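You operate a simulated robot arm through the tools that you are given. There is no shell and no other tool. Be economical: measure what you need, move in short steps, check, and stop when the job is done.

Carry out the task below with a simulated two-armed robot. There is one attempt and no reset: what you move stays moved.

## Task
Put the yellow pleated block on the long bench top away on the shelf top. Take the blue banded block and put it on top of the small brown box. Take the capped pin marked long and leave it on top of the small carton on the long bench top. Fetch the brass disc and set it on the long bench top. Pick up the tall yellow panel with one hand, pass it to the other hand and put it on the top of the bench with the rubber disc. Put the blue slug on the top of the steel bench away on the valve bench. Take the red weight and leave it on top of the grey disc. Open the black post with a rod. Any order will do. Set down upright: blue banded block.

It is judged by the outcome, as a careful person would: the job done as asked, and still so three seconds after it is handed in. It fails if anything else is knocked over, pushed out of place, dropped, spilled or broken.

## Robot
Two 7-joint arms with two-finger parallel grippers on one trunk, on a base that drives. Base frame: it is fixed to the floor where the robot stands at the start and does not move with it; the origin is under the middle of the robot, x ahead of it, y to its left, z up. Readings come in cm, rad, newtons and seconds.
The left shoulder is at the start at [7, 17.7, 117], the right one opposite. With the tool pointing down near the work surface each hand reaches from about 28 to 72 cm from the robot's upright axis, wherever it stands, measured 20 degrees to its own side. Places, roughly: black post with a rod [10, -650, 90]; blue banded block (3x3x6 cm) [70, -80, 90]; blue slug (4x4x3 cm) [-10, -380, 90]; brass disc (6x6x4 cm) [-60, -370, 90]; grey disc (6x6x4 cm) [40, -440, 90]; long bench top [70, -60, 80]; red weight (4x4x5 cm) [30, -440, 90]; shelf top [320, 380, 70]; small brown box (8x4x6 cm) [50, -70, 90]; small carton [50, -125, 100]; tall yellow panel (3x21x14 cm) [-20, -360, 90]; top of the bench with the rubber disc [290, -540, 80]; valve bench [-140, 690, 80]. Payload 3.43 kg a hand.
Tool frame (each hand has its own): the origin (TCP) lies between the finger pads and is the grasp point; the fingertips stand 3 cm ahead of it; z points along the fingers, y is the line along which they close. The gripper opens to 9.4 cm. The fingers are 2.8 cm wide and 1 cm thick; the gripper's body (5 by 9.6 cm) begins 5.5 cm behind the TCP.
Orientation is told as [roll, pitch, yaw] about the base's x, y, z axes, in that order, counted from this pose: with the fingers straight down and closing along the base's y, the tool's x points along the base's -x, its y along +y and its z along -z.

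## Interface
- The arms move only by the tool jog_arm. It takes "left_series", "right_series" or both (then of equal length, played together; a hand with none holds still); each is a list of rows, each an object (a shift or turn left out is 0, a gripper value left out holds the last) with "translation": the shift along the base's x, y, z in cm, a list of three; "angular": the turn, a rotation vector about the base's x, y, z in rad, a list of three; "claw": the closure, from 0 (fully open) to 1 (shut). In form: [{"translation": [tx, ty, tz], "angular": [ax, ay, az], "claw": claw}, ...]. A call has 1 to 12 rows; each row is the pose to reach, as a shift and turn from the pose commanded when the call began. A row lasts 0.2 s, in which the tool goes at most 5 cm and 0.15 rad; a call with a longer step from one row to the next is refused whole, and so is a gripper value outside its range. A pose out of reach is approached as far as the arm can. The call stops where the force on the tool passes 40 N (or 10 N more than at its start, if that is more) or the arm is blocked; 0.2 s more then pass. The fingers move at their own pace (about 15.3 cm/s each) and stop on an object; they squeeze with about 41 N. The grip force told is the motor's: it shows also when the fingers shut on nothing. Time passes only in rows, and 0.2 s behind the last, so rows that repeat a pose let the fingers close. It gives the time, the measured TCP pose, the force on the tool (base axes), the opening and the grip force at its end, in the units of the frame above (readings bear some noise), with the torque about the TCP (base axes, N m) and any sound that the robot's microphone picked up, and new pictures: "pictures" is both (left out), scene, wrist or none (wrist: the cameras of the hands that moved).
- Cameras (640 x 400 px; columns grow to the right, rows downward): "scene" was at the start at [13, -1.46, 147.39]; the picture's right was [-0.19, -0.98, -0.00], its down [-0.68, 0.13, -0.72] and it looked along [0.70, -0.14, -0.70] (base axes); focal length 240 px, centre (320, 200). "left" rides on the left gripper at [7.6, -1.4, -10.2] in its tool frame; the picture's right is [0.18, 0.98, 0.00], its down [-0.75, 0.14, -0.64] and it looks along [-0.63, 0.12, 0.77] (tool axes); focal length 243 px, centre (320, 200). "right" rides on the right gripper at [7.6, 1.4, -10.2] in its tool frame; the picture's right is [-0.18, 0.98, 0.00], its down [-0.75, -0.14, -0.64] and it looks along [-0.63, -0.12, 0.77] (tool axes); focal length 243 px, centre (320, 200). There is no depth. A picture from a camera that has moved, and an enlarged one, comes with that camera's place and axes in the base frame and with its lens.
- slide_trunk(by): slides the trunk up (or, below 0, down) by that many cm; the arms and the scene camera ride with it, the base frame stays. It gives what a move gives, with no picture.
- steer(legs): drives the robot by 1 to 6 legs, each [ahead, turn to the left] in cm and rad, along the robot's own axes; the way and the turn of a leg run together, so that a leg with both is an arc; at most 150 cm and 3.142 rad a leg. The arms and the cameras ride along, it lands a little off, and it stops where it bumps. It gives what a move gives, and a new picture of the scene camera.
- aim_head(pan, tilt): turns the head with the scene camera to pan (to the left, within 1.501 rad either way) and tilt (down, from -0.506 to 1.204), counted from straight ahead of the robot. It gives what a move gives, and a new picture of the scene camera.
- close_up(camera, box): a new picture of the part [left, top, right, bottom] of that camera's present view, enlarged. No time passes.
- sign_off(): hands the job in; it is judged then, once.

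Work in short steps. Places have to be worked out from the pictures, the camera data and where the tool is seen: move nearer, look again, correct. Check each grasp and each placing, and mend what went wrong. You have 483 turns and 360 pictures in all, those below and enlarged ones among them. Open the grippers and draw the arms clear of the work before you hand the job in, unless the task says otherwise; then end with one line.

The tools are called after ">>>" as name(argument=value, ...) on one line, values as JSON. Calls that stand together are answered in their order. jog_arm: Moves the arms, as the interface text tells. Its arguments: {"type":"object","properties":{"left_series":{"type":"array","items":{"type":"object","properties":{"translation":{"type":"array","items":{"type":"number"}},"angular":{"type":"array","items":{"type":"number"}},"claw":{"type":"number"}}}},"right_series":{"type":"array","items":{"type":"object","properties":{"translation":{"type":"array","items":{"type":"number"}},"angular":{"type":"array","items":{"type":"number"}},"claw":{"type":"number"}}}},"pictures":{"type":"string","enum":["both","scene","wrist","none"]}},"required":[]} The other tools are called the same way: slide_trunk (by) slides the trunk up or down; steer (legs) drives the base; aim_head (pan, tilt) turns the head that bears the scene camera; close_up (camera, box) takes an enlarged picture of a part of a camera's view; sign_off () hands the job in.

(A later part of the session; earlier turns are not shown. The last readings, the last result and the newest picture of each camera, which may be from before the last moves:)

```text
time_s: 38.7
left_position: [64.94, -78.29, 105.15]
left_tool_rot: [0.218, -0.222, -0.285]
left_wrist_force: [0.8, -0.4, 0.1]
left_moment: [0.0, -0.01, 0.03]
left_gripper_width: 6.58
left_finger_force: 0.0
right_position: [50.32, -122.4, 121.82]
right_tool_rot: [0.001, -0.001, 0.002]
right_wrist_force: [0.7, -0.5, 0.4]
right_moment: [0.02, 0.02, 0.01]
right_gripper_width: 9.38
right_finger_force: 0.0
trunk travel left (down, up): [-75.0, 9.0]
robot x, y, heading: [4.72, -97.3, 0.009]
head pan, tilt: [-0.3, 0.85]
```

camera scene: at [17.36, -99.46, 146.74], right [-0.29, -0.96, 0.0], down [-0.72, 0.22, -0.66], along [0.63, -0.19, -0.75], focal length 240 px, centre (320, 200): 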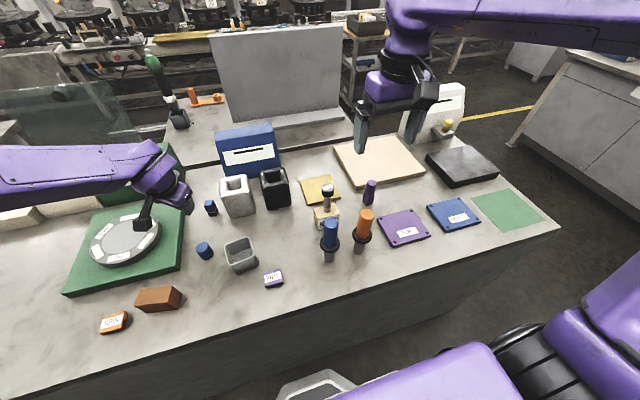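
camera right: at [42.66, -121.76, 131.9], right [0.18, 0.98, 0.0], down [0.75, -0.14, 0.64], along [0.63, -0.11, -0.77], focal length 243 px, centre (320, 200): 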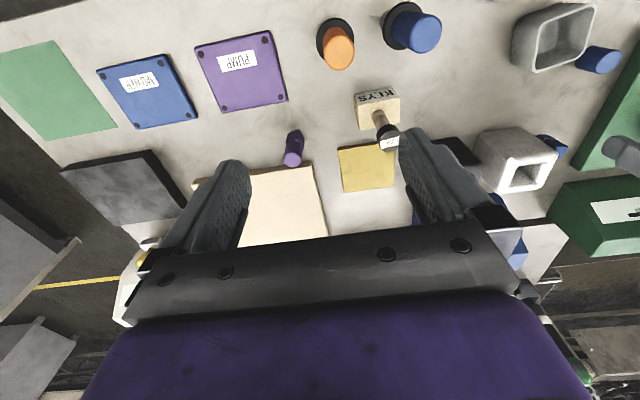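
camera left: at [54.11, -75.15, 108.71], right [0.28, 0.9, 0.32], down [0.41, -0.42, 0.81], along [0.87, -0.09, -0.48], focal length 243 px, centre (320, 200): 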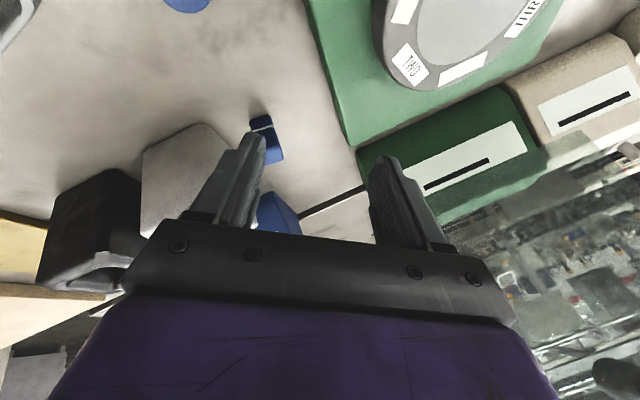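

>>> jog_arm(left_series=[{"translation": [0, -0.5, 0], "angular": [-0.062, 0.084, 0.087]}, {"translation": [0, -1, 0], "angular": [-0.124, 0.168, 0.174]}, {"translation": [0.5, -1.7, 0], "angular": [-0.186, 0.253, 0.261]}], pictures="wrist")

```text
time_s: 39.5
left_position: [64.84, -79.23, 105.39]
left_tool_rot: [0.063, -0.084, -0.087]
left_wrist_force: [-0.6, -0.5, 0.5]
left_moment: [0.0, -0.01, 0.01]
left_gripper_width: 6.57
left_finger_force: 0.1
left hand out of reach, approached as far as the arm can: row 3
right_position: [50.17, -122.41, 121.8]
right_tool_rot: [-0.001, -0.003, 0.002]
right_wrist_force: [-0.5, 0.3, -1.1]
right_moment: [-0.03, -0.01, 0.02]
right_gripper_width: 9.42
right_finger_force: 0.1
trunk travel left (down, up): [-75.0, 9.0]
robot x, y, heading: [4.76, -97.21, 0.007]
head pan, tilt: [-0.3, 0.85]
camera left: at [56.39, -80.42, 114.59], right [-0.1, 0.99, 0.04], down [0.7, 0.04, 0.71], along [0.7, 0.1, -0.7], focal length 243 px, centre (320, 200)
```

left: 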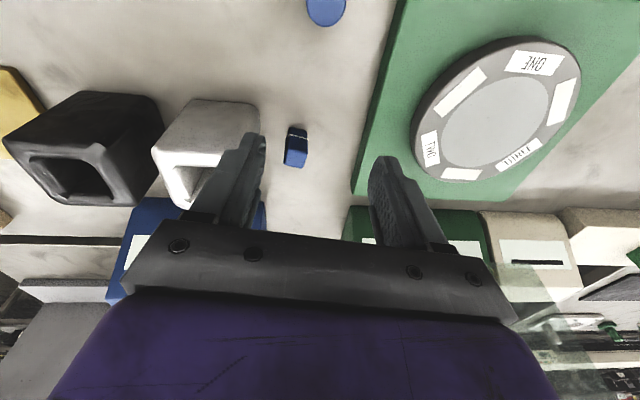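

Reach improves with a higher shoulder: raise the trunk 9 cm, and check base-to-bench clearance by looking down.

>>> slide_trunk(by=9)

>>> aim_head(pan=0.2, tilt=1.15)

```text
time_s: 40.7
left_position: [64.81, -79.06, 114.12]
left_tool_rot: [0.064, -0.083, -0.088]
left_wrist_force: [-0.5, -0.3, 0.0]
left_moment: [0.03, 0.01, -0.03]
left_gripper_width: 6.58
left_finger_force: 0.0
right_position: [50.33, -122.45, 130.78]
right_tool_rot: [0.001, -0.001, 0.002]
right_wrist_force: [-0.3, -1.2, 0.4]
right_moment: [0.01, 0.04, 0.02]
right_gripper_width: 9.4
right_finger_force: 0.0
trunk travel left (down, up): [-84.0, 0.0]
robot x, y, heading: [4.8, -97.35, 0.007]
head pan, tilt: [-0.3, 0.85]
```

```text
time_s: 41.7
left_position: [64.88, -79.2, 114.24]
left_tool_rot: [0.062, -0.082, -0.088]
left_wrist_force: [-0.3, 0.0, -0.1]
left_moment: [-0.03, 0.01, 0.03]
left_gripper_width: 6.6
left_finger_force: 0.0
right_position: [50.33, -122.52, 130.71]
right_tool_rot: [-0.002, 0.001, 0.001]
right_wrist_force: [0.1, 0.1, -0.4]
right_moment: [0.02, 0.01, 0.0]
right_gripper_width: 9.41
right_finger_force: 0.1
trunk travel left (down, up): [-84.0, 0.0]
robot x, y, heading: [4.81, -97.24, 0.012]
head pan, tilt: [0.201, 1.15]
camera scene: at [15.65, -96.03, 153.67], right [0.2, -0.98, 0.0], down [-0.89, -0.19, -0.41], along [0.4, 0.08, -0.91], focal length 240 px, centre (320, 200)
```

scene: 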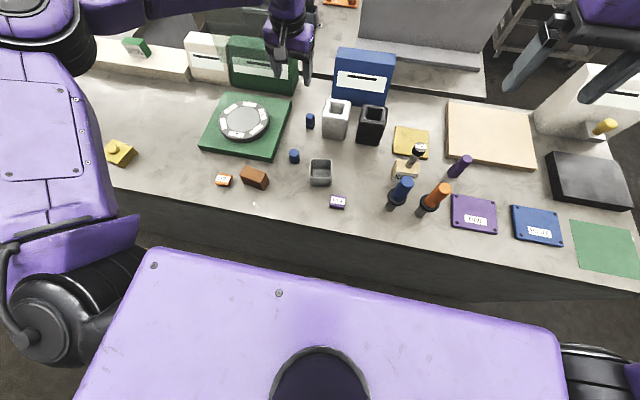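

Now straighten the left hand and extend above the block.

>>> jog_arm(left_series=[{"translation": [1, -0.3, -3], "angular": [-0.03, 0.04, 0.045]}, {"translation": [2, -0.6, -6], "angular": [-0.06, 0.08, 0.09]}, {"translation": [4, -0.8, -8.5], "angular": [-0.06, 0.08, 0.09]}, {"translation": [6, -0.8, -10], "angular": [-0.06, 0.08, 0.0]}, {"translation": [8, -0.8, -11], "angular": [-0.06, 0.08, -0.05]}], pictures="wrist")

```text
time_s: 42.9
left_position: [67.51, -79.87, 107.32]
left_tool_rot: [-0.001, -0.006, 0.008]
left_wrist_force: [0.1, -0.3, -0.5]
left_moment: [-0.02, 0.04, 0.01]
left_gripper_width: 6.59
left_finger_force: 0.1
left hand out of reach, approached as far as the arm can: row 3, 4, 5
right_position: [50.39, -122.43, 130.76]
right_tool_rot: [-0.002, 0.0, 0.002]
right_wrist_force: [0.3, -0.4, -0.1]
right_moment: [0.03, 0.03, 0.03]
right_gripper_width: 9.41
right_finger_force: 0.0
trunk travel left (down, up): [-84.0, 0.0]
robot x, y, heading: [4.39, -97.64, 0.004]
head pan, tilt: [0.201, 1.15]
camera left: at [59.97, -81.4, 117.34], right [-0.19, 0.98, 0.0], down [0.75, 0.15, 0.65], along [0.63, 0.12, -0.76], focal length 243 px, centre (320, 200)
```

left: 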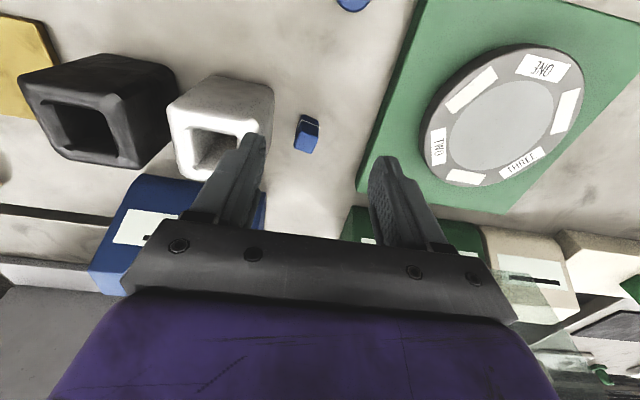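

Tube top ≈95.5, so with TCP ≥91.3 the palm clears it. Descend in front of the block first, then extend.

>>> jog_arm(left_series=[{"translation": [0, 0, -4.5], "claw": 0.38}, {"translation": [0, 0, -9], "claw": 0.38}, {"translation": [0, 0, -13], "claw": 0.38}, {"translation": [1.5, -0.1, -14], "claw": 0.38}, {"translation": [3, -0.1, -15], "claw": 0.38}], pictures="wrist")

```text
time_s: 44.1
left_position: [68.91, -79.8, 93.18]
left_tool_rot: [-0.001, -0.011, 0.007]
left_wrist_force: [0.3, -0.8, -0.1]
left_moment: [0.01, 0.0, -0.01]
left_gripper_width: 5.84
left_finger_force: 0.0
left hand out of reach, approached as far as the arm can: row 5
right_position: [50.2, -122.47, 130.86]
right_tool_rot: [-0.002, 0.0, 0.001]
right_wrist_force: [-0.4, 0.2, 0.5]
right_moment: [0.02, 0.02, 0.0]
right_gripper_width: 9.36
right_finger_force: 0.1
trunk travel left (down, up): [-84.0, 0.0]
robot x, y, heading: [4.82, -97.35, 0.005]
head pan, tilt: [0.201, 1.15]
camera left: at [61.43, -81.3, 103.2], right [-0.19, 0.98, 0.0], down [0.75, 0.15, 0.65], along [0.64, 0.12, -0.76], focal length 243 px, centre (320, 200)
```

left: 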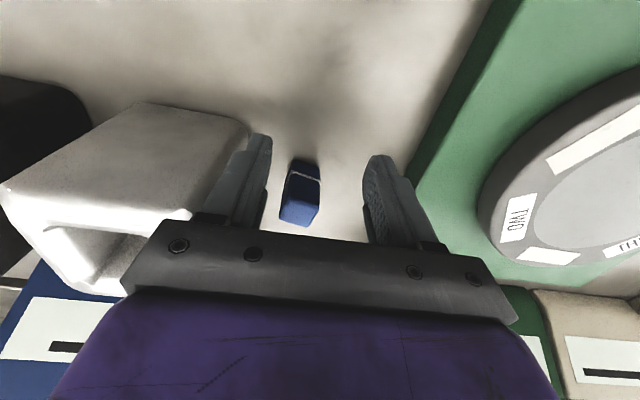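

Reach limit again; I'll pitch the fingers forward by 0.3 rad to gain the last 4 cm.

>>> jog_arm(left_series=[{"translation": [0.5, 0, 0.3], "angular": [0, -0.12, 0]}, {"translation": [1.5, 0, 0.3], "angular": [0, -0.22, 0]}, {"translation": [2.8, 0, 0], "angular": [0, -0.3, 0]}, {"translation": [4.2, 0, -1.0], "angular": [0, -0.3, 0]}, {"translation": [4.4, 0, -1.9], "angular": [0, -0.3, 0]}], pictures="wrist")

```text
time_s: 45.3
left_position: [73.43, -79.85, 91.37]
left_tool_rot: [-0.002, -0.308, 0.007]
left_wrist_force: [0.3, -0.2, -0.4]
left_moment: [-0.02, 0.03, 0.05]
left_gripper_width: 5.79
left_finger_force: 0.0
right_position: [50.22, -122.48, 130.89]
right_tool_rot: [0.0, 0.0, 0.002]
right_wrist_force: [-0.2, -0.7, -0.2]
right_moment: [-0.03, 0.01, 0.01]
right_gripper_width: 9.41
right_finger_force: 0.0
trunk travel left (down, up): [-84.0, 0.0]
robot x, y, heading: [5.02, -97.22, 0.008]
head pan, tilt: [0.201, 1.15]
camera left: at [63.24, -81.28, 98.61], right [-0.18, 0.98, -0.06], down [0.52, 0.15, 0.84], along [0.83, 0.12, -0.54], focal length 243 px, centre (320, 200)
```

left: 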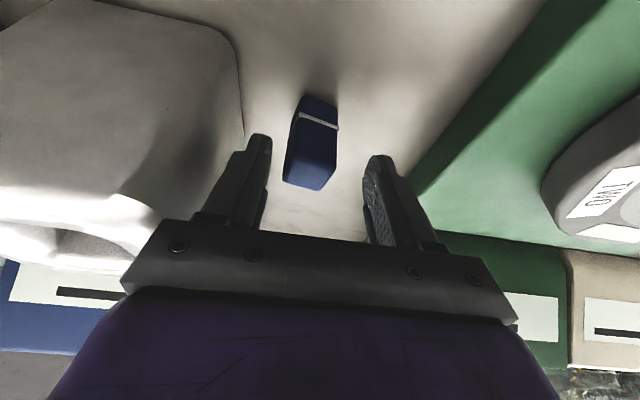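

Block sits between the fingers, slightly nearer (~[72.4,-80.5]). Adjust and close.

>>> jog_arm(left_series=[{"translation": [-0.7, -0.25, -0.8], "angular": [0, 0, -0.12]}, {"translation": [-0.7, -0.25, -0.8], "angular": [0, 0, -0.12], "claw": 0.6}, {"translation": [-0.7, -0.25, -0.8], "angular": [0, 0, -0.12], "claw": 0.9}, {"translation": [-0.7, -0.25, -0.8], "angular": [0, 0, -0.12], "claw": 0.9}], pictures="wrist")

```text
time_s: 46.3
left_position: [72.69, -80.08, 90.52]
left_tool_rot: [-0.003, -0.308, -0.114]
left_wrist_force: [1.3, -1.4, 3.8]
left_moment: [-0.05, -0.15, -0.05]
left_gripper_width: 2.5
left_finger_force: 41.6
right_position: [50.24, -122.5, 130.93]
right_tool_rot: [-0.001, -0.002, 0.002]
right_wrist_force: [-0.5, -0.3, 0.4]
right_moment: [0.0, 0.01, -0.01]
right_gripper_width: 9.4
right_finger_force: 0.0
trunk travel left (down, up): [-84.0, 0.0]
robot x, y, heading: [4.51, -97.42, -0.002]
head pan, tilt: [0.201, 1.15]
camera left: at [62.4, -80.23, 97.91], right [-0.06, 1.0, -0.06], down [0.54, 0.08, 0.84], along [0.84, 0.02, -0.54], focal length 243 px, centre (320, 200)
```

left: 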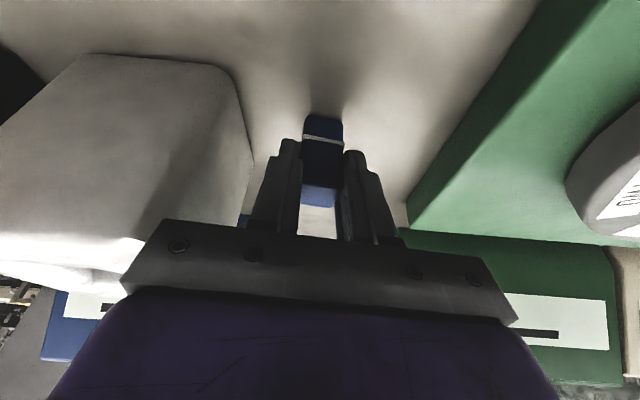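

Gripped (2.5 cm). Lift and retract toward the brown box, keeping the tool attitude.

>>> jog_arm(left_series=[{"translation": [0, 0.2, 2]}, {"translation": [-1, 0.4, 5]}, {"translation": [-4, 0.6, 8]}, {"translation": [-8, 1, 10]}, {"translation": [-12, 2, 12]}, {"translation": [-16, 3, 14]}, {"translation": [-20, 4, 15]}, {"translation": [-24, 5, 15]}])

```text
time_s: 48.1
left_position: [48.37, -74.83, 105.45]
left_tool_rot: [-0.003, -0.309, -0.113]
left_wrist_force: [-0.1, 0.3, -0.4]
left_moment: [-0.01, 0.0, -0.01]
left_gripper_width: 0.94
left_finger_force: 0.1
right_position: [50.16, -122.35, 130.88]
right_tool_rot: [-0.002, -0.003, 0.001]
right_wrist_force: [-0.5, -0.2, 0.5]
right_moment: [-0.03, -0.01, 0.01]
right_gripper_width: 9.39
right_finger_force: 0.0
trunk travel left (down, up): [-84.0, 0.0]
robot x, y, heading: [4.85, -97.37, 0.006]
head pan, tilt: [0.201, 1.15]
camera scene: at [15.45, -95.92, 153.68], right [0.2, -0.98, 0.0], down [-0.89, -0.19, -0.41], along [0.4, 0.08, -0.91], focal length 240 px, centre (320, 200)
camera left: at [38.05, -75.04, 112.75], right [-0.06, 1.0, -0.06], down [0.54, 0.08, 0.84], along [0.84, 0.02, -0.54], focal length 243 px, centre (320, 200)
```

scene: 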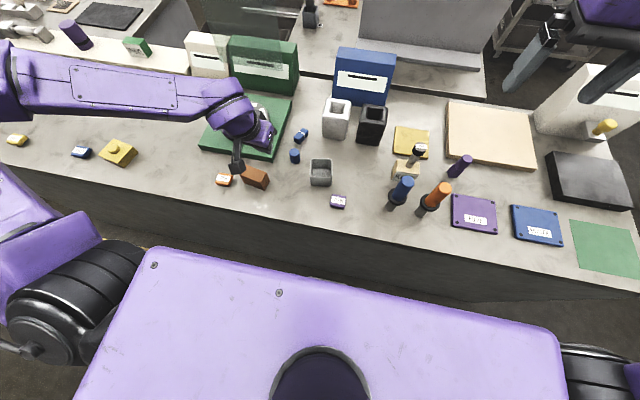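
left: 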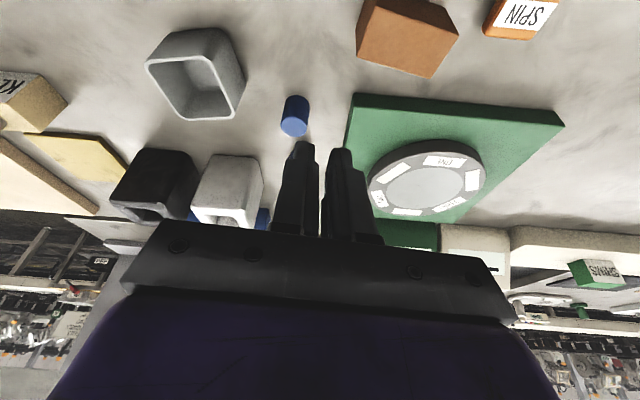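

The block slipped out and is now lying down near [68.5,-78]. Take a close look.

>>> close_up(camera="scene", box=[250, 90, 350, 170])

>>> close_up(camera="scene", box=[190, 140, 330, 240])

```text
5.00 times, centred on (300, 130) of scene
camera zoom: at [15.45, -95.92, 153.68], right [0.2, -0.98, 0.0], down [-0.89, -0.19, -0.41], along [0.4, 0.08, -0.91], focal length 1199 px, centre (420, 550)
```

zoom: 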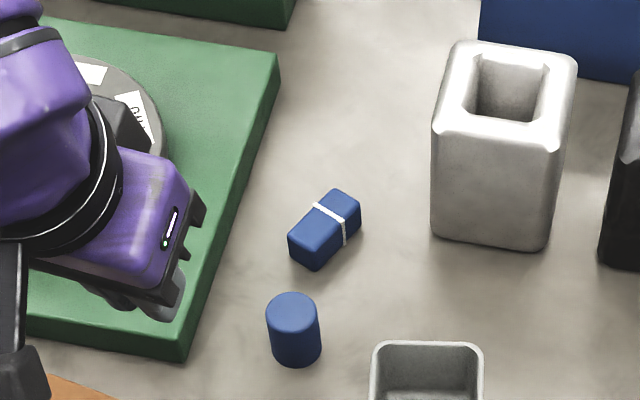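

```text
4.00 times, centred on (260, 190) of scene
camera zoom: at [15.45, -95.92, 153.68], right [0.2, -0.98, 0.0], down [-0.89, -0.19, -0.41], along [0.4, 0.08, -0.91], focal length 959 px, centre (560, 240)
```

zoom: 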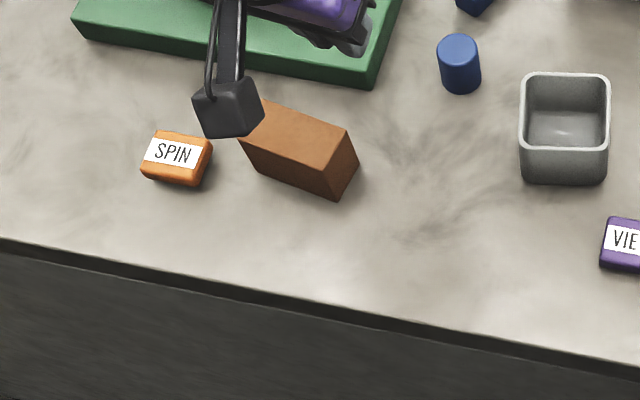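

I need to regrasp it so the band ends down. First test how far the left wrist can yaw here (positive side), with level fingers.

>>> jog_arm(left_series=[{"angular": [0, 0.15, 0.05], "claw": 0.3}, {"angular": [0, 0.308, 0.12]}, {"angular": [0, 0.308, 0.26]}, {"angular": [0, 0.308, 0.4]}, {"angular": [0, 0.308, 0.54]}, {"angular": [0, 0.308, 0.68]}], pictures="none")

>>> jog_arm(left_series=[{"angular": [0, 0, 0.14]}, {"angular": [0, 0, 0.28]}, {"angular": [0, 0, 0.42]}, {"angular": [0, 0, 0.56]}, {"angular": [0, 0, 0.7]}, {"angular": [0, 0, 0.84]}, {"angular": [0, 0, 0.98]}, {"angular": [0, 0, 1.12]}], pictures="none")

```text
refused: row 1 steps farther than a row can; nothing moved
```

```text
time_s: 49.9
left_position: [48.57, -75.04, 105.53]
left_tool_rot: [-0.004, -0.306, 1.009]
left_wrist_force: [0.0, 0.4, 0.4]
left_moment: [-0.02, 0.0, 0.0]
left_gripper_width: 0.95
left_finger_force: 0.0
right_position: [50.34, -122.49, 130.85]
right_tool_rot: [0.001, 0.001, 0.002]
right_wrist_force: [0.1, 0.9, -0.2]
right_moment: [-0.03, -0.02, -0.02]
right_gripper_width: 9.4
right_finger_force: 0.1
trunk travel left (down, up): [-84.0, 0.0]
robot x, y, heading: [4.91, -97.09, 0.008]
head pan, tilt: [0.201, 1.15]
```

Positive yaw works to 1.0; keep testing.

>>> jog_arm(left_series=[{"angular": [0, 0, 0.14]}, {"angular": [0, 0, 0.28]}, {"angular": [0, 0, 0.42]}, {"angular": [0, 0, 0.56]}, {"angular": [0, 0, 0.7]}, {"angular": [0, 0, 0.84]}, {"angular": [0, 0, 0.98]}, {"angular": [0, 0, 1.12]}, {"angular": [0, 0, 1.26]}, {"angular": [0, 0, 1.4]}], pictures="scene")

```text
time_s: 52.1
left_position: [48.62, -75.07, 105.55]
left_tool_rot: [-0.003, -0.306, 2.408]
left_wrist_force: [-0.6, -0.7, 0.0]
left_moment: [-0.03, -0.02, 0.01]
left_gripper_width: 0.95
left_finger_force: 0.1
right_position: [50.34, -122.35, 130.88]
right_tool_rot: [-0.001, 0.002, 0.001]
right_wrist_force: [0.5, 0.3, 0.2]
right_moment: [-0.01, 0.01, -0.02]
right_gripper_width: 9.4
right_finger_force: 0.2
trunk travel left (down, up): [-84.0, 0.0]
robot x, y, heading: [5.05, -97.19, 0.001]
head pan, tilt: [0.201, 1.15]
camera scene: at [15.67, -95.97, 153.67], right [0.2, -0.98, 0.0], down [-0.89, -0.19, -0.41], along [0.4, 0.08, -0.91], focal length 240 px, centre (320, 200)
```

scene: 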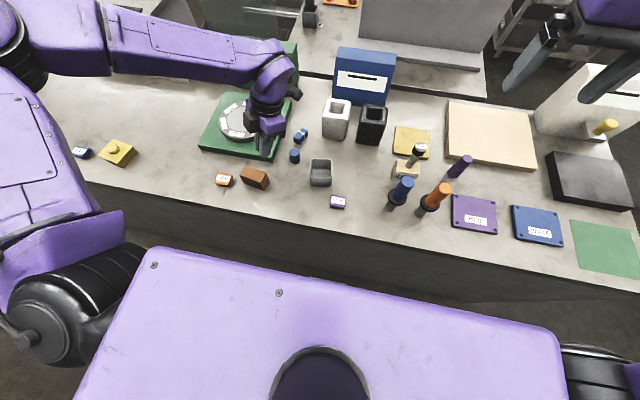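

The left wrist yaws freely to +2.4, so I can grasp the block at yaw 2.8 with the camera on the far side. Level the tool and go on to 2.8.

>>> jog_arm(left_series=[{"angular": [-0.07, -0.076, 0], "translation": [0, 0, 1], "claw": 0.3}, {"angular": [-0.14, -0.152, 0], "translation": [0, 0, 2]}, {"angular": [-0.204, -0.228, 0], "translation": [0, 0, 2]}], pictures="none")

>>> jog_arm(left_series=[{"angular": [0, 0, 0.13], "translation": [4, -1, 0]}, {"angular": [0, 0, 0.26], "translation": [7, -2, 0]}, {"angular": [0, 0, 0.38], "translation": [10, -3, -2]}], pictures="wrist")

```text
time_s: 52.9
left_position: [48.57, -74.97, 107.58]
left_tool_rot: [-0.005, 0.002, 2.408]
left_wrist_force: [0.4, -0.3, -0.3]
left_moment: [-0.01, 0.03, 0.01]
left_gripper_width: 6.6
left_finger_force: 0.1
right_position: [50.22, -122.41, 130.84]
right_tool_rot: [-0.001, -0.001, 0.001]
right_wrist_force: [0.4, 0.4, 0.2]
right_moment: [0.01, 0.02, -0.02]
right_gripper_width: 9.43
right_finger_force: 0.1
trunk travel left (down, up): [-84.0, 0.0]
robot x, y, heading: [4.5, -97.18, 0.002]
head pan, tilt: [0.201, 1.15]
```

```text
time_s: 53.7
left_position: [58.85, -78.23, 105.19]
left_tool_rot: [-0.003, -0.001, 2.788]
left_wrist_force: [0.2, 0.0, -0.4]
left_moment: [-0.01, 0.04, 0.01]
left_gripper_width: 6.59
left_finger_force: 0.0
right_position: [50.45, -122.41, 130.68]
right_tool_rot: [-0.001, 0.0, 0.001]
right_wrist_force: [0.2, -0.8, -0.2]
right_moment: [0.01, 0.01, -0.02]
right_gripper_width: 9.39
right_finger_force: 0.1
trunk travel left (down, up): [-84.0, 0.0]
robot x, y, heading: [4.6, -97.63, 0.01]
head pan, tilt: [0.201, 1.15]
camera left: at [66.6, -79.49, 115.29], right [-0.17, -0.99, 0.0], down [-0.76, 0.12, 0.64], along [-0.63, 0.11, -0.77], focal length 243 px, centre (320, 200)
```

left: 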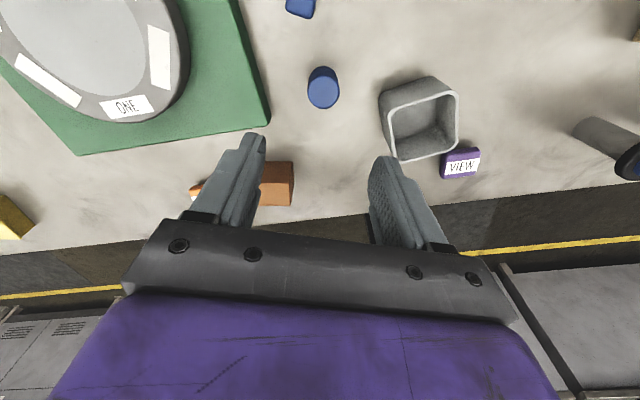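

>>> jog_arm(left_series=[{"translation": [3, 0, -3]}, {"translation": [6, -0.2, -6]}, {"translation": [8, -0.2, -8]}], pictures="wrist")

>>> close_up(camera="left", box=[220, 60, 420, 185])

```text
time_s: 54.5
left_position: [66.61, -78.4, 97.48]
left_tool_rot: [-0.006, -0.002, 2.787]
left_wrist_force: [-0.3, -1.0, -0.3]
left_moment: [0.05, 0.03, -0.03]
left_gripper_width: 6.59
left_finger_force: 0.1
right_position: [50.31, -122.47, 130.81]
right_tool_rot: [0.0, -0.001, 0.001]
right_wrist_force: [-0.7, -0.4, 0.4]
right_moment: [0.0, -0.02, -0.01]
right_gripper_width: 9.39
right_finger_force: 0.1
trunk travel left (down, up): [-84.0, 0.0]
robot x, y, heading: [4.76, -97.38, 0.001]
head pan, tilt: [0.201, 1.15]
camera left: at [74.43, -79.68, 107.56], right [-0.17, -0.99, 0.0], down [-0.76, 0.13, 0.64], along [-0.63, 0.11, -0.77], focal length 243 px, centre (320, 200)
```

left: 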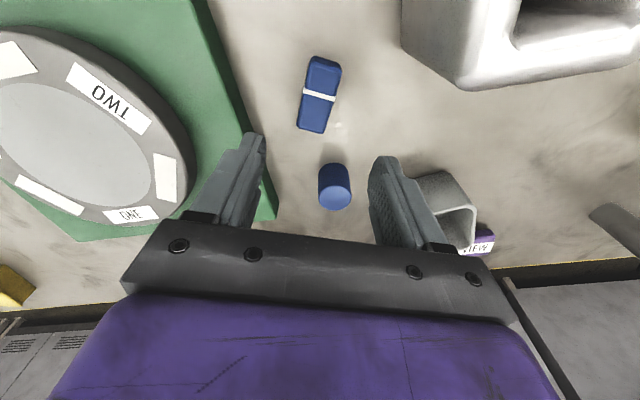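

```text
3.20 times, centred on (320, 122) of left
camera zoom: at [74.43, -79.68, 107.56], right [-0.17, -0.99, 0.0], down [-0.76, 0.13, 0.64], along [-0.63, 0.11, -0.77], focal length 776 px, centre (320, 448)
```

zoom: 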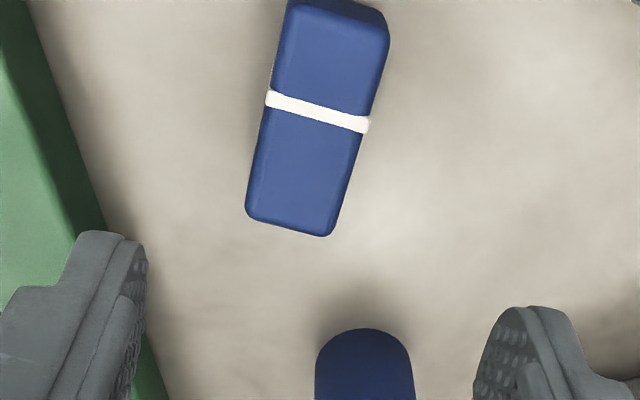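

Block centre ≈[68.4,-78.35], axis at −0.417 rad with band end far. I'll tilt the tool 0.5 rad toward far, aligned with the block, and move down around it.

>>> jog_arm(left_series=[{"translation": [0.1, 0.2, 0], "angular": [-0.055, -0.12, -0.06], "claw": 0.48}, {"translation": [0.2, 0.3, 0], "angular": [-0.11, -0.24, -0.06], "claw": 0.48}, {"translation": [0.4, 0.5, -1], "angular": [-0.16, -0.36, -0.06], "claw": 0.48}, {"translation": [0.55, 0.6, -4], "angular": [-0.2025, -0.457, -0.06], "claw": 0.48}, {"translation": [0.55, 0.6, -6], "angular": [-0.2025, -0.457, -0.06], "claw": 0.48}], pictures="wrist")

>>> close_up(camera="left", box=[220, 90, 420, 240])

```text
time_s: 55.7
left_position: [67.11, -77.74, 91.65]
left_tool_rot: [0.014, 0.499, 2.73]
left_wrist_force: [0.2, -0.3, 0.7]
left_moment: [-0.03, 0.01, -0.02]
left_gripper_width: 4.88
left_finger_force: 0.0
right_position: [50.3, -122.4, 130.84]
right_tool_rot: [0.0, 0.001, 0.0]
right_wrist_force: [-0.2, -0.2, 0.1]
right_moment: [0.01, 0.02, 0.0]
right_gripper_width: 9.37
right_finger_force: 0.1
trunk travel left (down, up): [-84.0, 0.0]
robot x, y, heading: [4.94, -97.41, 0.009]
head pan, tilt: [0.201, 1.15]
camera left: at [69.55, -77.02, 104.04], right [-0.25, -0.96, 0.1], down [-0.94, 0.27, 0.2], along [-0.22, -0.04, -0.97], focal length 243 px, centre (320, 200)
```

left: 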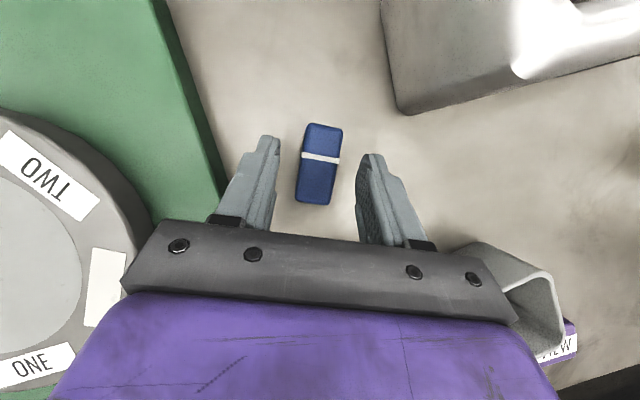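

```text
2.67 times, centred on (320, 165) of left
camera zoom: at [69.55, -77.02, 104.04], right [-0.25, -0.96, 0.1], down [-0.94, 0.27, 0.2], along [-0.22, -0.04, -0.97], focal length 647 px, centre (320, 293)
```

zoom: 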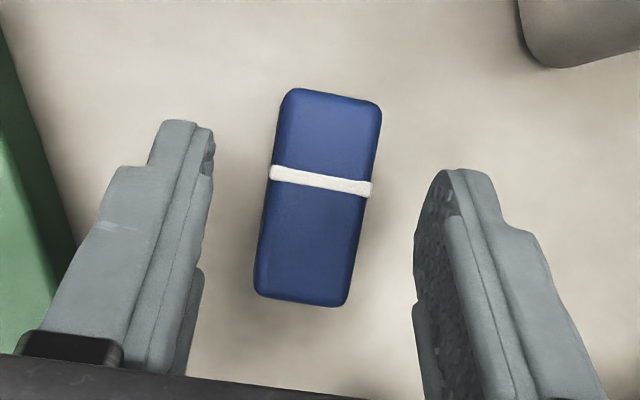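

Well aligned. Descend 3 cm and close.

>>> jog_arm(left_series=[{"translation": [0, 0, -1.5]}, {"translation": [0, -0.1, -3.0]}, {"translation": [0, -0.1, -3.0], "claw": 0.7}, {"translation": [0, -0.1, -3.0], "claw": 0.95}, {"translation": [0, -0.1, -3.0], "claw": 0.95}], pictures="none")

>>> jog_arm(left_series=[{"translation": [0, 0.2, 1.5]}, {"translation": [0, 0.4, 3]}, {"translation": [0, 0.6, 5]}], pictures="wrist")

```text
time_s: 56.9
left_position: [66.95, -77.89, 88.63]
left_tool_rot: [0.013, 0.499, 2.73]
left_wrist_force: [-0.2, -0.5, 0.3]
left_moment: [0.01, 0.05, 0.01]
left_gripper_width: 2.49
left_finger_force: 41.0
right_position: [50.23, -122.52, 130.85]
right_tool_rot: [-0.001, 0.0, 0.003]
right_wrist_force: [-0.7, 0.3, -0.4]
right_moment: [-0.02, 0.0, -0.02]
right_gripper_width: 9.39
right_finger_force: 0.1
trunk travel left (down, up): [-84.0, 0.0]
robot x, y, heading: [4.84, -97.16, 0.0]
head pan, tilt: [0.201, 1.15]
```

```text
time_s: 57.7
left_position: [67.07, -77.28, 93.57]
left_tool_rot: [0.011, 0.499, 2.73]
left_wrist_force: [0.0, 0.3, -0.5]
left_moment: [-0.02, 0.01, -0.03]
left_gripper_width: 2.47
left_finger_force: 41.0
right_position: [50.21, -122.39, 130.78]
right_tool_rot: [-0.003, -0.002, 0.002]
right_wrist_force: [1.1, 0.1, 0.4]
right_moment: [0.03, 0.03, 0.03]
right_gripper_width: 9.4
right_finger_force: 0.1
trunk travel left (down, up): [-84.0, 0.0]
robot x, y, heading: [4.85, -97.39, 0.004]
head pan, tilt: [0.201, 1.15]
camera left: at [69.52, -76.48, 106.05], right [-0.25, -0.96, 0.1], down [-0.94, 0.27, 0.21], along [-0.22, -0.04, -0.97], focal length 243 px, centre (320, 200)
```

left: 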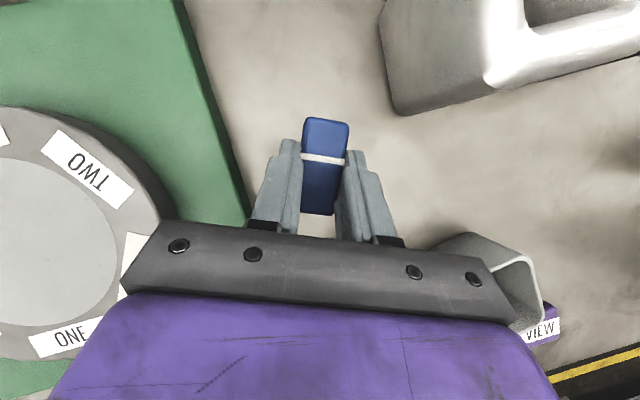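

Held firmly with band at far end. Lift/retract and begin unwinding the yaw.

>>> jog_arm(left_series=[{"translation": [-2, 0, 4]}, {"translation": [-5, 0, 7.5], "angular": [0, 0, -0.14]}, {"translation": [-8, 0.5, 10.5], "angular": [0, 0, -0.28]}, {"translation": [-11, 1, 13], "angular": [0, 0, -0.42]}, {"translation": [-14, 1.5, 15], "angular": [0, 0, -0.56]}, {"translation": [-17, 2, 16], "angular": [0, 0, -0.7]}, {"translation": [-18, 2, 16], "angular": [0, 0, -0.84]}, {"translation": [-18, 2, 16], "angular": [0, 0, -0.98]}, {"translation": [-18, 2, 16], "angular": [0, 0, -1.12]}, {"translation": [-18, 2, 16], "angular": [0, 0, -1.26]}, {"translation": [-18, 2, 16], "angular": [0, 0, -1.4]}], pictures="wrist")

```text
time_s: 60.1
left_position: [49.13, -75.19, 109.42]
left_tool_rot: [0.014, 0.499, 1.329]
left_wrist_force: [0.3, -0.3, -0.3]
left_moment: [0.03, 0.01, 0.01]
left_gripper_width: 2.49
left_finger_force: 40.7
right_position: [50.33, -122.55, 130.78]
right_tool_rot: [0.0, -0.001, 0.002]
right_wrist_force: [0.1, 0.1, -0.6]
right_moment: [0.0, 0.0, 0.01]
right_gripper_width: 9.4
right_finger_force: 0.0
trunk travel left (down, up): [-84.0, 0.0]
robot x, y, heading: [4.86, -97.4, 0.005]
head pan, tilt: [0.201, 1.15]
camera left: at [50.48, -77.25, 121.93], right [-0.99, 0.08, 0.1], down [0.1, 0.97, 0.2], along [-0.08, 0.21, -0.97], focal length 243 px, centre (320, 200)
```

left: 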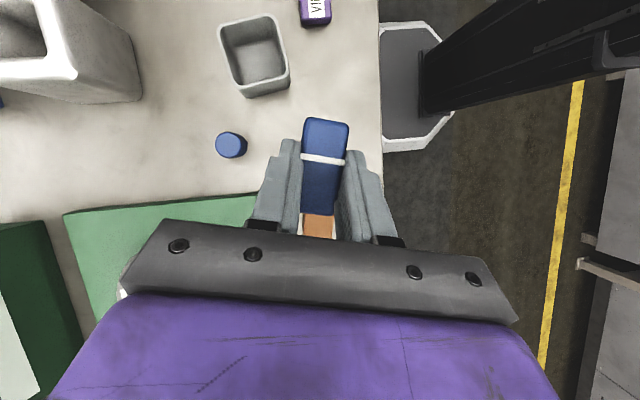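

>>> jog_arm(left_series=[{"angular": [0, 0, -0.14]}, {"angular": [0, 0, -0.28]}, {"angular": [0, 0, -0.42]}, {"angular": [0, 0, -0.56]}, {"angular": [0, 0, -0.7]}, {"angular": [0, 0, -0.84]}, {"angular": [0, 0, -0.98]}, {"angular": [0, 0, -1.12]}, {"angular": [0, 0, -1.26]}, {"angular": [0, 0, -1.329]}], pictures="none")

>>> jog_arm(left_series=[{"angular": [0, -0.14, 0]}, {"angular": [0, -0.28, 0]}, {"angular": [0, -0.42, 0]}, {"angular": [0, -0.56, 0]}, {"angular": [0, -0.7, 0]}, {"angular": [0, -0.84, 0]}, {"angular": [0, -0.98, 0]}, {"angular": [0, -1.12, 0]}, {"angular": [0, -1.26, 0]}, {"angular": [0, -1.4, 0]}, {"angular": [0, -1.54, 0]}, {"angular": [0, -1.57, 0]}], pictures="both")

```text
time_s: 62.3
left_position: [49.12, -75.17, 109.53]
left_tool_rot: [0.012, 0.498, 0.139]
left_wrist_force: [0.2, 0.1, -0.1]
left_moment: [0.01, -0.01, 0.02]
left_gripper_width: 2.48
left_finger_force: 40.9
left hand out of reach, approached as far as the arm can: row 9, 10
right_position: [50.3, -122.34, 130.8]
right_tool_rot: [-0.002, -0.001, 0.002]
right_wrist_force: [-0.5, 0.0, 0.3]
right_moment: [0.0, 0.01, -0.03]
right_gripper_width: 9.38
right_finger_force: 0.0
trunk travel left (down, up): [-84.0, 0.0]
robot x, y, heading: [4.84, -96.95, 0.001]
head pan, tilt: [0.201, 1.15]
```

```text
time_s: 64.9
left_position: [52.26, -75.41, 108.41]
left_tool_rot: [-0.276, -1.053, 0.255]
left_wrist_force: [0.9, 0.0, 0.1]
left_moment: [0.01, 0.01, -0.03]
left_gripper_width: 2.47
left_finger_force: 40.7
left hand out of reach, approached as far as the arm can: row 9, 10, 11, 12
right_position: [50.27, -122.49, 130.86]
right_tool_rot: [-0.002, 0.002, 0.0]
right_wrist_force: [-0.2, 0.7, 0.2]
right_moment: [0.01, 0.02, 0.01]
right_gripper_width: 9.42
right_finger_force: 0.0
trunk travel left (down, up): [-84.0, 0.0]
robot x, y, heading: [4.56, -97.2, 0.007]
head pan, tilt: [0.201, 1.15]
camera scene: at [15.64, -96.02, 153.67], right [0.2, -0.98, 0.0], down [-0.89, -0.19, -0.41], along [0.4, 0.08, -0.91], focal length 240 px, centre (320, 200)
camera left: at [39.8, -77.16, 106.68], right [-0.1, 0.95, -0.29], down [-0.2, 0.27, 0.94], along [0.97, 0.15, 0.17], focal length 243 px, centre (320, 200)
```

scene: 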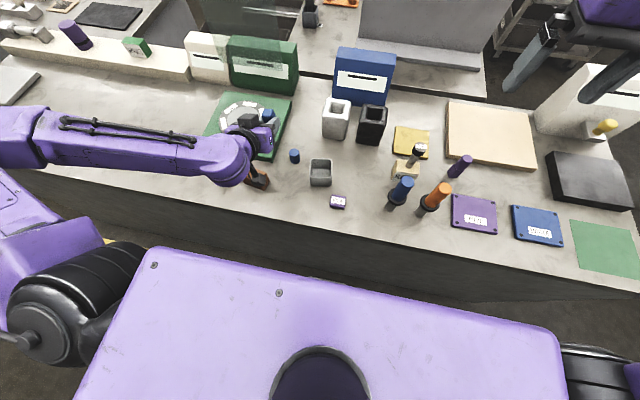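
left: 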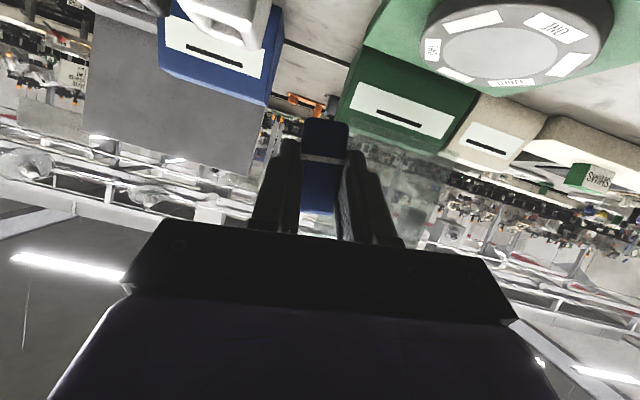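

The block is band-down, leaning ~8°. Correct the lean and move over the brown box (~[47.5,-68.4]); also bring the right hand's camera round to watch.

>>> jog_arm(left_series=[{"translation": [-1.5, 1.6, -1], "angular": [0.07, 0, 0]}, {"translation": [-3, 3.3, -2], "angular": [0.135, 0, 0]}, {"translation": [-4.6, 5, -3], "angular": [0.135, 0, 0]}, {"translation": [-6.3, 6.6, -4], "angular": [0.135, 0, 0]}], right_series=[{"translation": [-1, 4, -3]}, {"translation": [-2, 8, -6]}, {"translation": [-3, 12, -9]}, {"translation": [-4, 16, -12]}], pictures="both")

```text
refused: row 1 steps farther than a row can; nothing moved
```

>>> jog_arm(left_series=[{"translation": [-1.5, 1.6, -1], "angular": [0.07, 0, 0]}, {"translation": [-3, 3.3, -2], "angular": [0.135, 0, 0]}, {"translation": [-4.6, 5, -3], "angular": [0.135, 0, 0]}, {"translation": [-6.3, 6.6, -4], "angular": [0.135, 0, 0]}, {"translation": [-6.3, 6.6, -4], "angular": [0.135, 0, 0]}], right_series=[{"translation": [-1, 3.5, -2.5]}, {"translation": [-2, 7, -5]}, {"translation": [-3, 10.5, -7.5]}, {"translation": [-4, 14, -10]}, {"translation": [-5, 17.5, -12.5]}], pictures="both")

```text
time_s: 66.1
left_position: [48.85, -67.92, 102.22]
left_tool_rot: [0.0, -1.072, 0.014]
left_wrist_force: [0.1, -0.6, -0.2]
left_moment: [-0.01, 0.01, 0.01]
left_gripper_width: 2.48
left_finger_force: 40.5
left hand out of reach, approached as far as the arm can: row 1, 2, 3, 4, 5
right_position: [45.34, -104.77, 118.43]
right_tool_rot: [-0.001, 0.0, -0.002]
right_wrist_force: [0.2, 1.5, 0.7]
right_moment: [0.01, -0.02, -0.03]
right_gripper_width: 9.4
right_finger_force: 0.0
trunk travel left (down, up): [-84.0, 0.0]
robot x, y, heading: [4.68, -97.53, 0.004]
head pan, tilt: [0.201, 1.15]
camera scene: at [15.75, -95.78, 153.66], right [0.2, -0.98, 0.0], down [-0.89, -0.19, -0.41], along [0.4, 0.08, -0.91], focal length 240 px, centre (320, 200)
camera right: at [37.74, -103.23, 128.68], right [0.18, 0.98, 0.0], down [0.75, -0.14, 0.64], along [0.63, -0.12, -0.77], focal length 243 px, centre (320, 200)
camera left: at [36.32, -69.51, 100.27], right [-0.1, 0.98, -0.16], down [-0.2, 0.14, 0.97], along [0.97, 0.13, 0.19], focal length 243 px, centre (320, 200)
```

scene: 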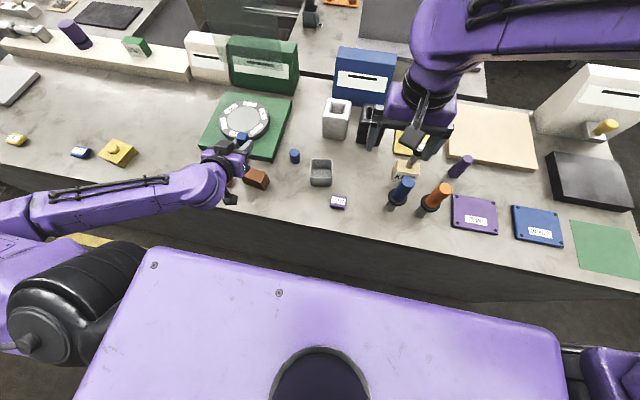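
right: 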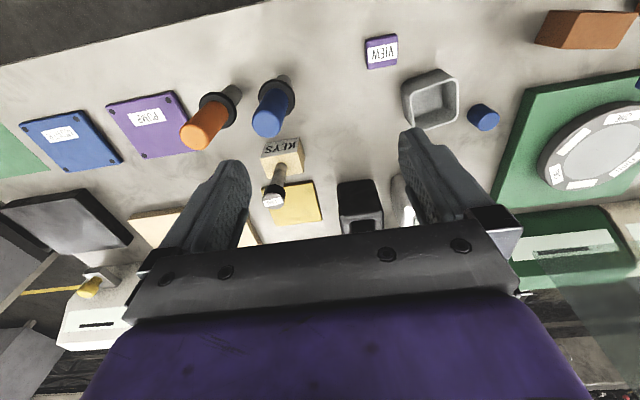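
left: 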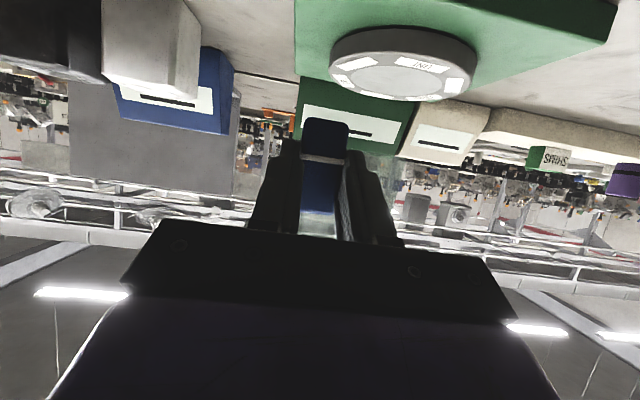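

Left tool attitude is now exactly right. Move the right-hand camera a bit to see the brown box and held block.

>>> jog_arm(right_series=[{"translation": [-1, 3, 0.5], "angular": [0, 0, 0.12]}, {"translation": [-2, 6, 1], "angular": [0, 0, 0.24]}, {"translation": [-3, 9, 1], "angular": [0, 0, 0.36]}, {"translation": [-3, 9, 1], "angular": [0, 0, 0.5]}], pictures="wrist")

>>> close_up(camera="scene", box=[200, 110, 320, 230])

```text
time_s: 67.1
left_position: [48.78, -68.1, 102.35]
left_tool_rot: [0.004, -1.074, 0.01]
left_wrist_force: [-0.1, -0.9, -0.5]
left_moment: [0.01, 0.03, 0.04]
left_gripper_width: 2.5
left_finger_force: 40.5
right_position: [42.23, -95.97, 119.15]
right_tool_rot: [-0.002, 0.0, 0.505]
right_wrist_force: [0.5, -0.1, 0.2]
right_moment: [0.01, 0.0, 0.0]
right_gripper_width: 9.42
right_finger_force: 0.1
trunk travel left (down, up): [-84.0, 0.0]
robot x, y, heading: [4.83, -97.47, 0.007]
head pan, tilt: [0.201, 1.15]
camera right: at [34.75, -98.4, 129.5], right [-0.31, 0.95, 0.0], down [0.73, 0.24, 0.64], along [0.61, 0.2, -0.77], focal length 243 px, centre (320, 200)
```

right: 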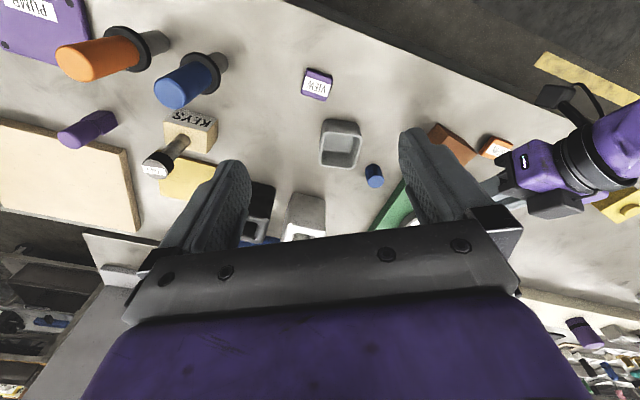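

```text
3.33 times, centred on (260, 170) of scene
camera zoom: at [15.64, -96.03, 153.67], right [0.2, -0.98, 0.0], down [-0.89, -0.19, -0.41], along [0.4, 0.08, -0.91], focal length 799 px, centre (520, 300)
```

zoom: 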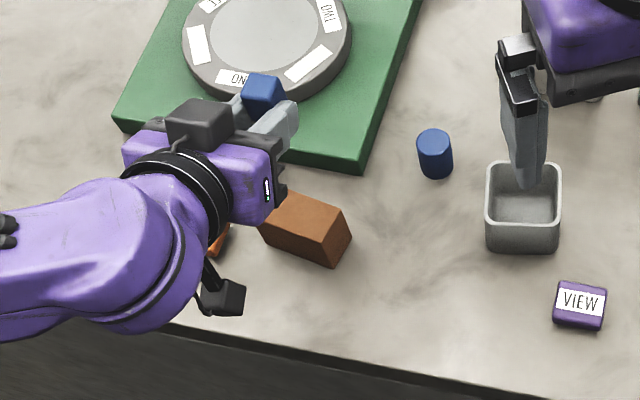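

Block tracking agrees with prediction (centre ≈[50.4,-68.1]); box centre ≈[47.7,-68.4]. Shift −2.7 in x, and lower partway.

>>> jog_arm(left_series=[{"translation": [-1.4, -0.2, -1]}, {"translation": [-2.7, -0.4, -2]}, {"translation": [-2.7, -0.4, -4]}, {"translation": [-2.7, -0.4, -5.5]}], pictures="none")

>>> close_up(camera="scene", box=[200, 110, 320, 230])

```text
time_s: 68.1
left_position: [46.23, -68.7, 96.75]
left_tool_rot: [0.0, -1.073, 0.013]
left_wrist_force: [-0.6, 0.3, 0.2]
left_moment: [-0.02, 0.04, 0.0]
left_gripper_width: 2.48
left_finger_force: 41.4
left hand out of reach, approached as far as the arm can: row 1, 2
right_position: [42.32, -95.92, 119.24]
right_tool_rot: [0.0, 0.001, 0.502]
right_wrist_force: [0.2, -0.2, -0.4]
right_moment: [-0.02, -0.04, -0.01]
right_gripper_width: 9.41
right_finger_force: 0.0
trunk travel left (down, up): [-84.0, 0.0]
robot x, y, heading: [4.63, -97.37, 0.002]
head pan, tilt: [0.201, 1.15]
```

```text
3.33 times, centred on (260, 170) of scene
camera zoom: at [15.83, -96.04, 153.65], right [0.2, -0.98, 0.0], down [-0.89, -0.19, -0.41], along [0.4, 0.08, -0.91], focal length 799 px, centre (520, 300)
```

zoom: 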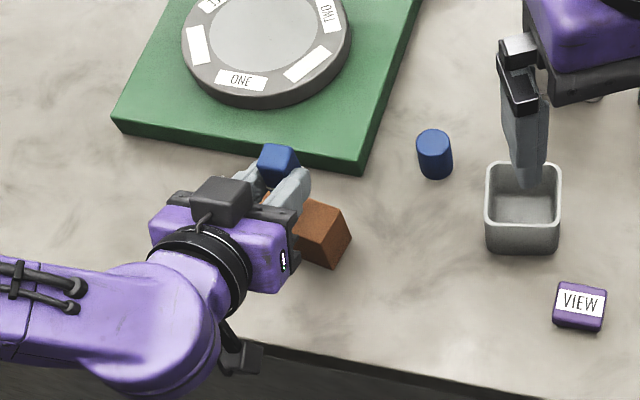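

Now lower gently to contact with the box.

>>> jog_arm(left_series=[{"translation": [0, 0, -0.4]}, {"translation": [0, 0, -0.7]}, {"translation": [0, 0, -0.9]}, {"translation": [0, 0, -1.1]}], pictures="none")

>>> jog_arm(left_series=[{"translation": [0, 0, -0.2]}, {"translation": [0, 0, -0.3]}], pictures="none")

```text
time_s: 69.1
left_position: [46.27, -68.59, 95.57]
left_tool_rot: [-0.001, -1.073, 0.012]
left_wrist_force: [-0.9, -0.5, -0.6]
left_moment: [0.01, 0.03, -0.01]
left_gripper_width: 2.48
left_finger_force: 41.2
right_position: [42.31, -96.01, 119.13]
right_tool_rot: [0.0, 0.0, 0.502]
right_wrist_force: [0.4, 0.3, -0.3]
right_moment: [-0.01, -0.03, 0.0]
right_gripper_width: 9.4
right_finger_force: 0.1
trunk travel left (down, up): [-84.0, 0.0]
robot x, y, heading: [5.0, -97.54, 0.008]
head pan, tilt: [0.201, 1.15]
```

```text
time_s: 69.7
left_position: [46.16, -68.51, 95.25]
left_tool_rot: [0.0, -1.07, 0.01]
left_wrist_force: [0.5, 0.4, 0.4]
left_moment: [0.0, 0.03, -0.01]
left_gripper_width: 2.43
left_finger_force: 40.7
right_position: [42.32, -96.13, 119.28]
right_tool_rot: [0.0, -0.001, 0.501]
right_wrist_force: [-0.3, 0.0, -0.5]
right_moment: [0.01, -0.02, 0.02]
right_gripper_width: 9.39
right_finger_force: 0.1
trunk travel left (down, up): [-84.0, 0.0]
robot x, y, heading: [4.8, -97.27, 0.01]
head pan, tilt: [0.201, 1.15]
```

>>> jog_arm(left_series=[{"translation": [0, 0, -0.2]}, {"translation": [0, 0, -0.3]}], pictures="none")

>>> jog_arm(left_series=[{"translation": [0, 0, -0.2]}, {"translation": [0, 0, -0.3]}], pictures="none")

>>> close_up(camera="scene", box=[220, 130, 300, 210])

```text
time_s: 70.3
left_position: [46.17, -68.55, 95.08]
left_tool_rot: [0.004, -1.072, 0.01]
left_wrist_force: [-0.1, -0.2, -0.3]
left_moment: [0.0, 0.02, 0.01]
left_gripper_width: 2.44
left_finger_force: 41.5
right_position: [42.22, -96.09, 119.25]
right_tool_rot: [-0.001, -0.002, 0.5]
right_wrist_force: [0.2, 0.9, 1.0]
right_moment: [0.01, 0.0, 0.0]
right_gripper_width: 9.42
right_finger_force: 0.0
trunk travel left (down, up): [-84.0, 0.0]
robot x, y, heading: [5.03, -97.56, 0.005]
head pan, tilt: [0.201, 1.15]
```

```text
time_s: 70.9
left_position: [46.11, -68.56, 94.74]
left_tool_rot: [0.003, -1.072, 0.01]
left_wrist_force: [1.0, -0.3, -0.3]
left_moment: [-0.01, -0.01, 0.02]
left_gripper_width: 2.46
left_finger_force: 40.5
right_position: [42.17, -96.03, 119.28]
right_tool_rot: [0.001, 0.001, 0.502]
right_wrist_force: [0.3, -1.5, -0.7]
right_moment: [0.01, 0.01, 0.0]
right_gripper_width: 9.41
right_finger_force: 0.0
trunk travel left (down, up): [-84.0, 0.0]
robot x, y, heading: [4.89, -97.28, 0.006]
head pan, tilt: [0.201, 1.15]
```

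```text
5.00 times, centred on (260, 170) of scene
camera zoom: at [15.69, -96.03, 153.66], right [0.2, -0.98, 0.0], down [-0.89, -0.19, -0.41], along [0.4, 0.08, -0.91], focal length 1199 px, centre (620, 350)
```

zoom: 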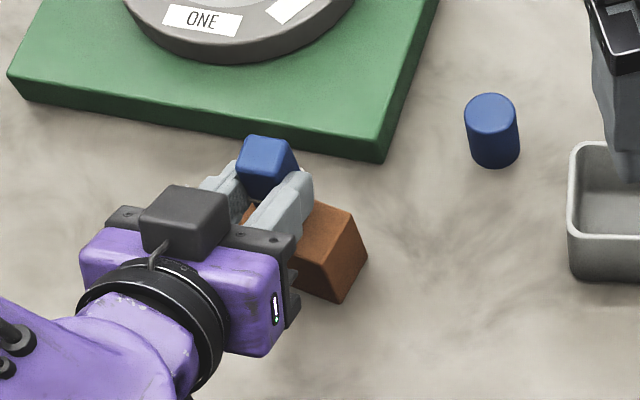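

>>> jog_arm(left_series=[{"translation": [0, 0, -0.2]}, {"translation": [0, 0, -0.35]}], pictures="none")

>>> jog_arm(left_series=[{"translation": [0, 0, -0.2]}, {"translation": [0, 0, -0.35]}], pictures="none")

```text
time_s: 71.5
left_position: [46.01, -68.51, 94.29]
left_tool_rot: [-0.001, -1.07, 0.01]
left_wrist_force: [-0.2, 0.0, -0.8]
left_moment: [0.01, -0.01, 0.03]
left_gripper_width: 2.48
left_finger_force: 41.5
right_position: [42.38, -95.99, 119.3]
right_tool_rot: [-0.001, 0.0, 0.5]
right_wrist_force: [-0.9, 1.0, 0.3]
right_moment: [0.01, 0.01, -0.02]
right_gripper_width: 9.4
right_finger_force: 0.0
trunk travel left (down, up): [-84.0, 0.0]
robot x, y, heading: [5.02, -97.54, 0.003]
head pan, tilt: [0.201, 1.15]
```

```text
time_s: 72.1
left_position: [45.96, -68.5, 94.15]
left_tool_rot: [0.001, -1.075, 0.009]
left_wrist_force: [-1.5, 3.2, 10.5]
left_moment: [0.18, -0.3, 0.09]
left_gripper_width: 2.47
left_finger_force: 40.5
right_position: [42.03, -96.03, 119.31]
right_tool_rot: [-0.001, -0.002, 0.499]
right_wrist_force: [-0.2, -0.5, -1.1]
right_moment: [-0.03, 0.01, 0.02]
right_gripper_width: 9.39
right_finger_force: 0.0
trunk travel left (down, up): [-84.0, 0.0]
robot x, y, heading: [5.07, -97.11, 0.003]
head pan, tilt: [0.201, 1.15]
```

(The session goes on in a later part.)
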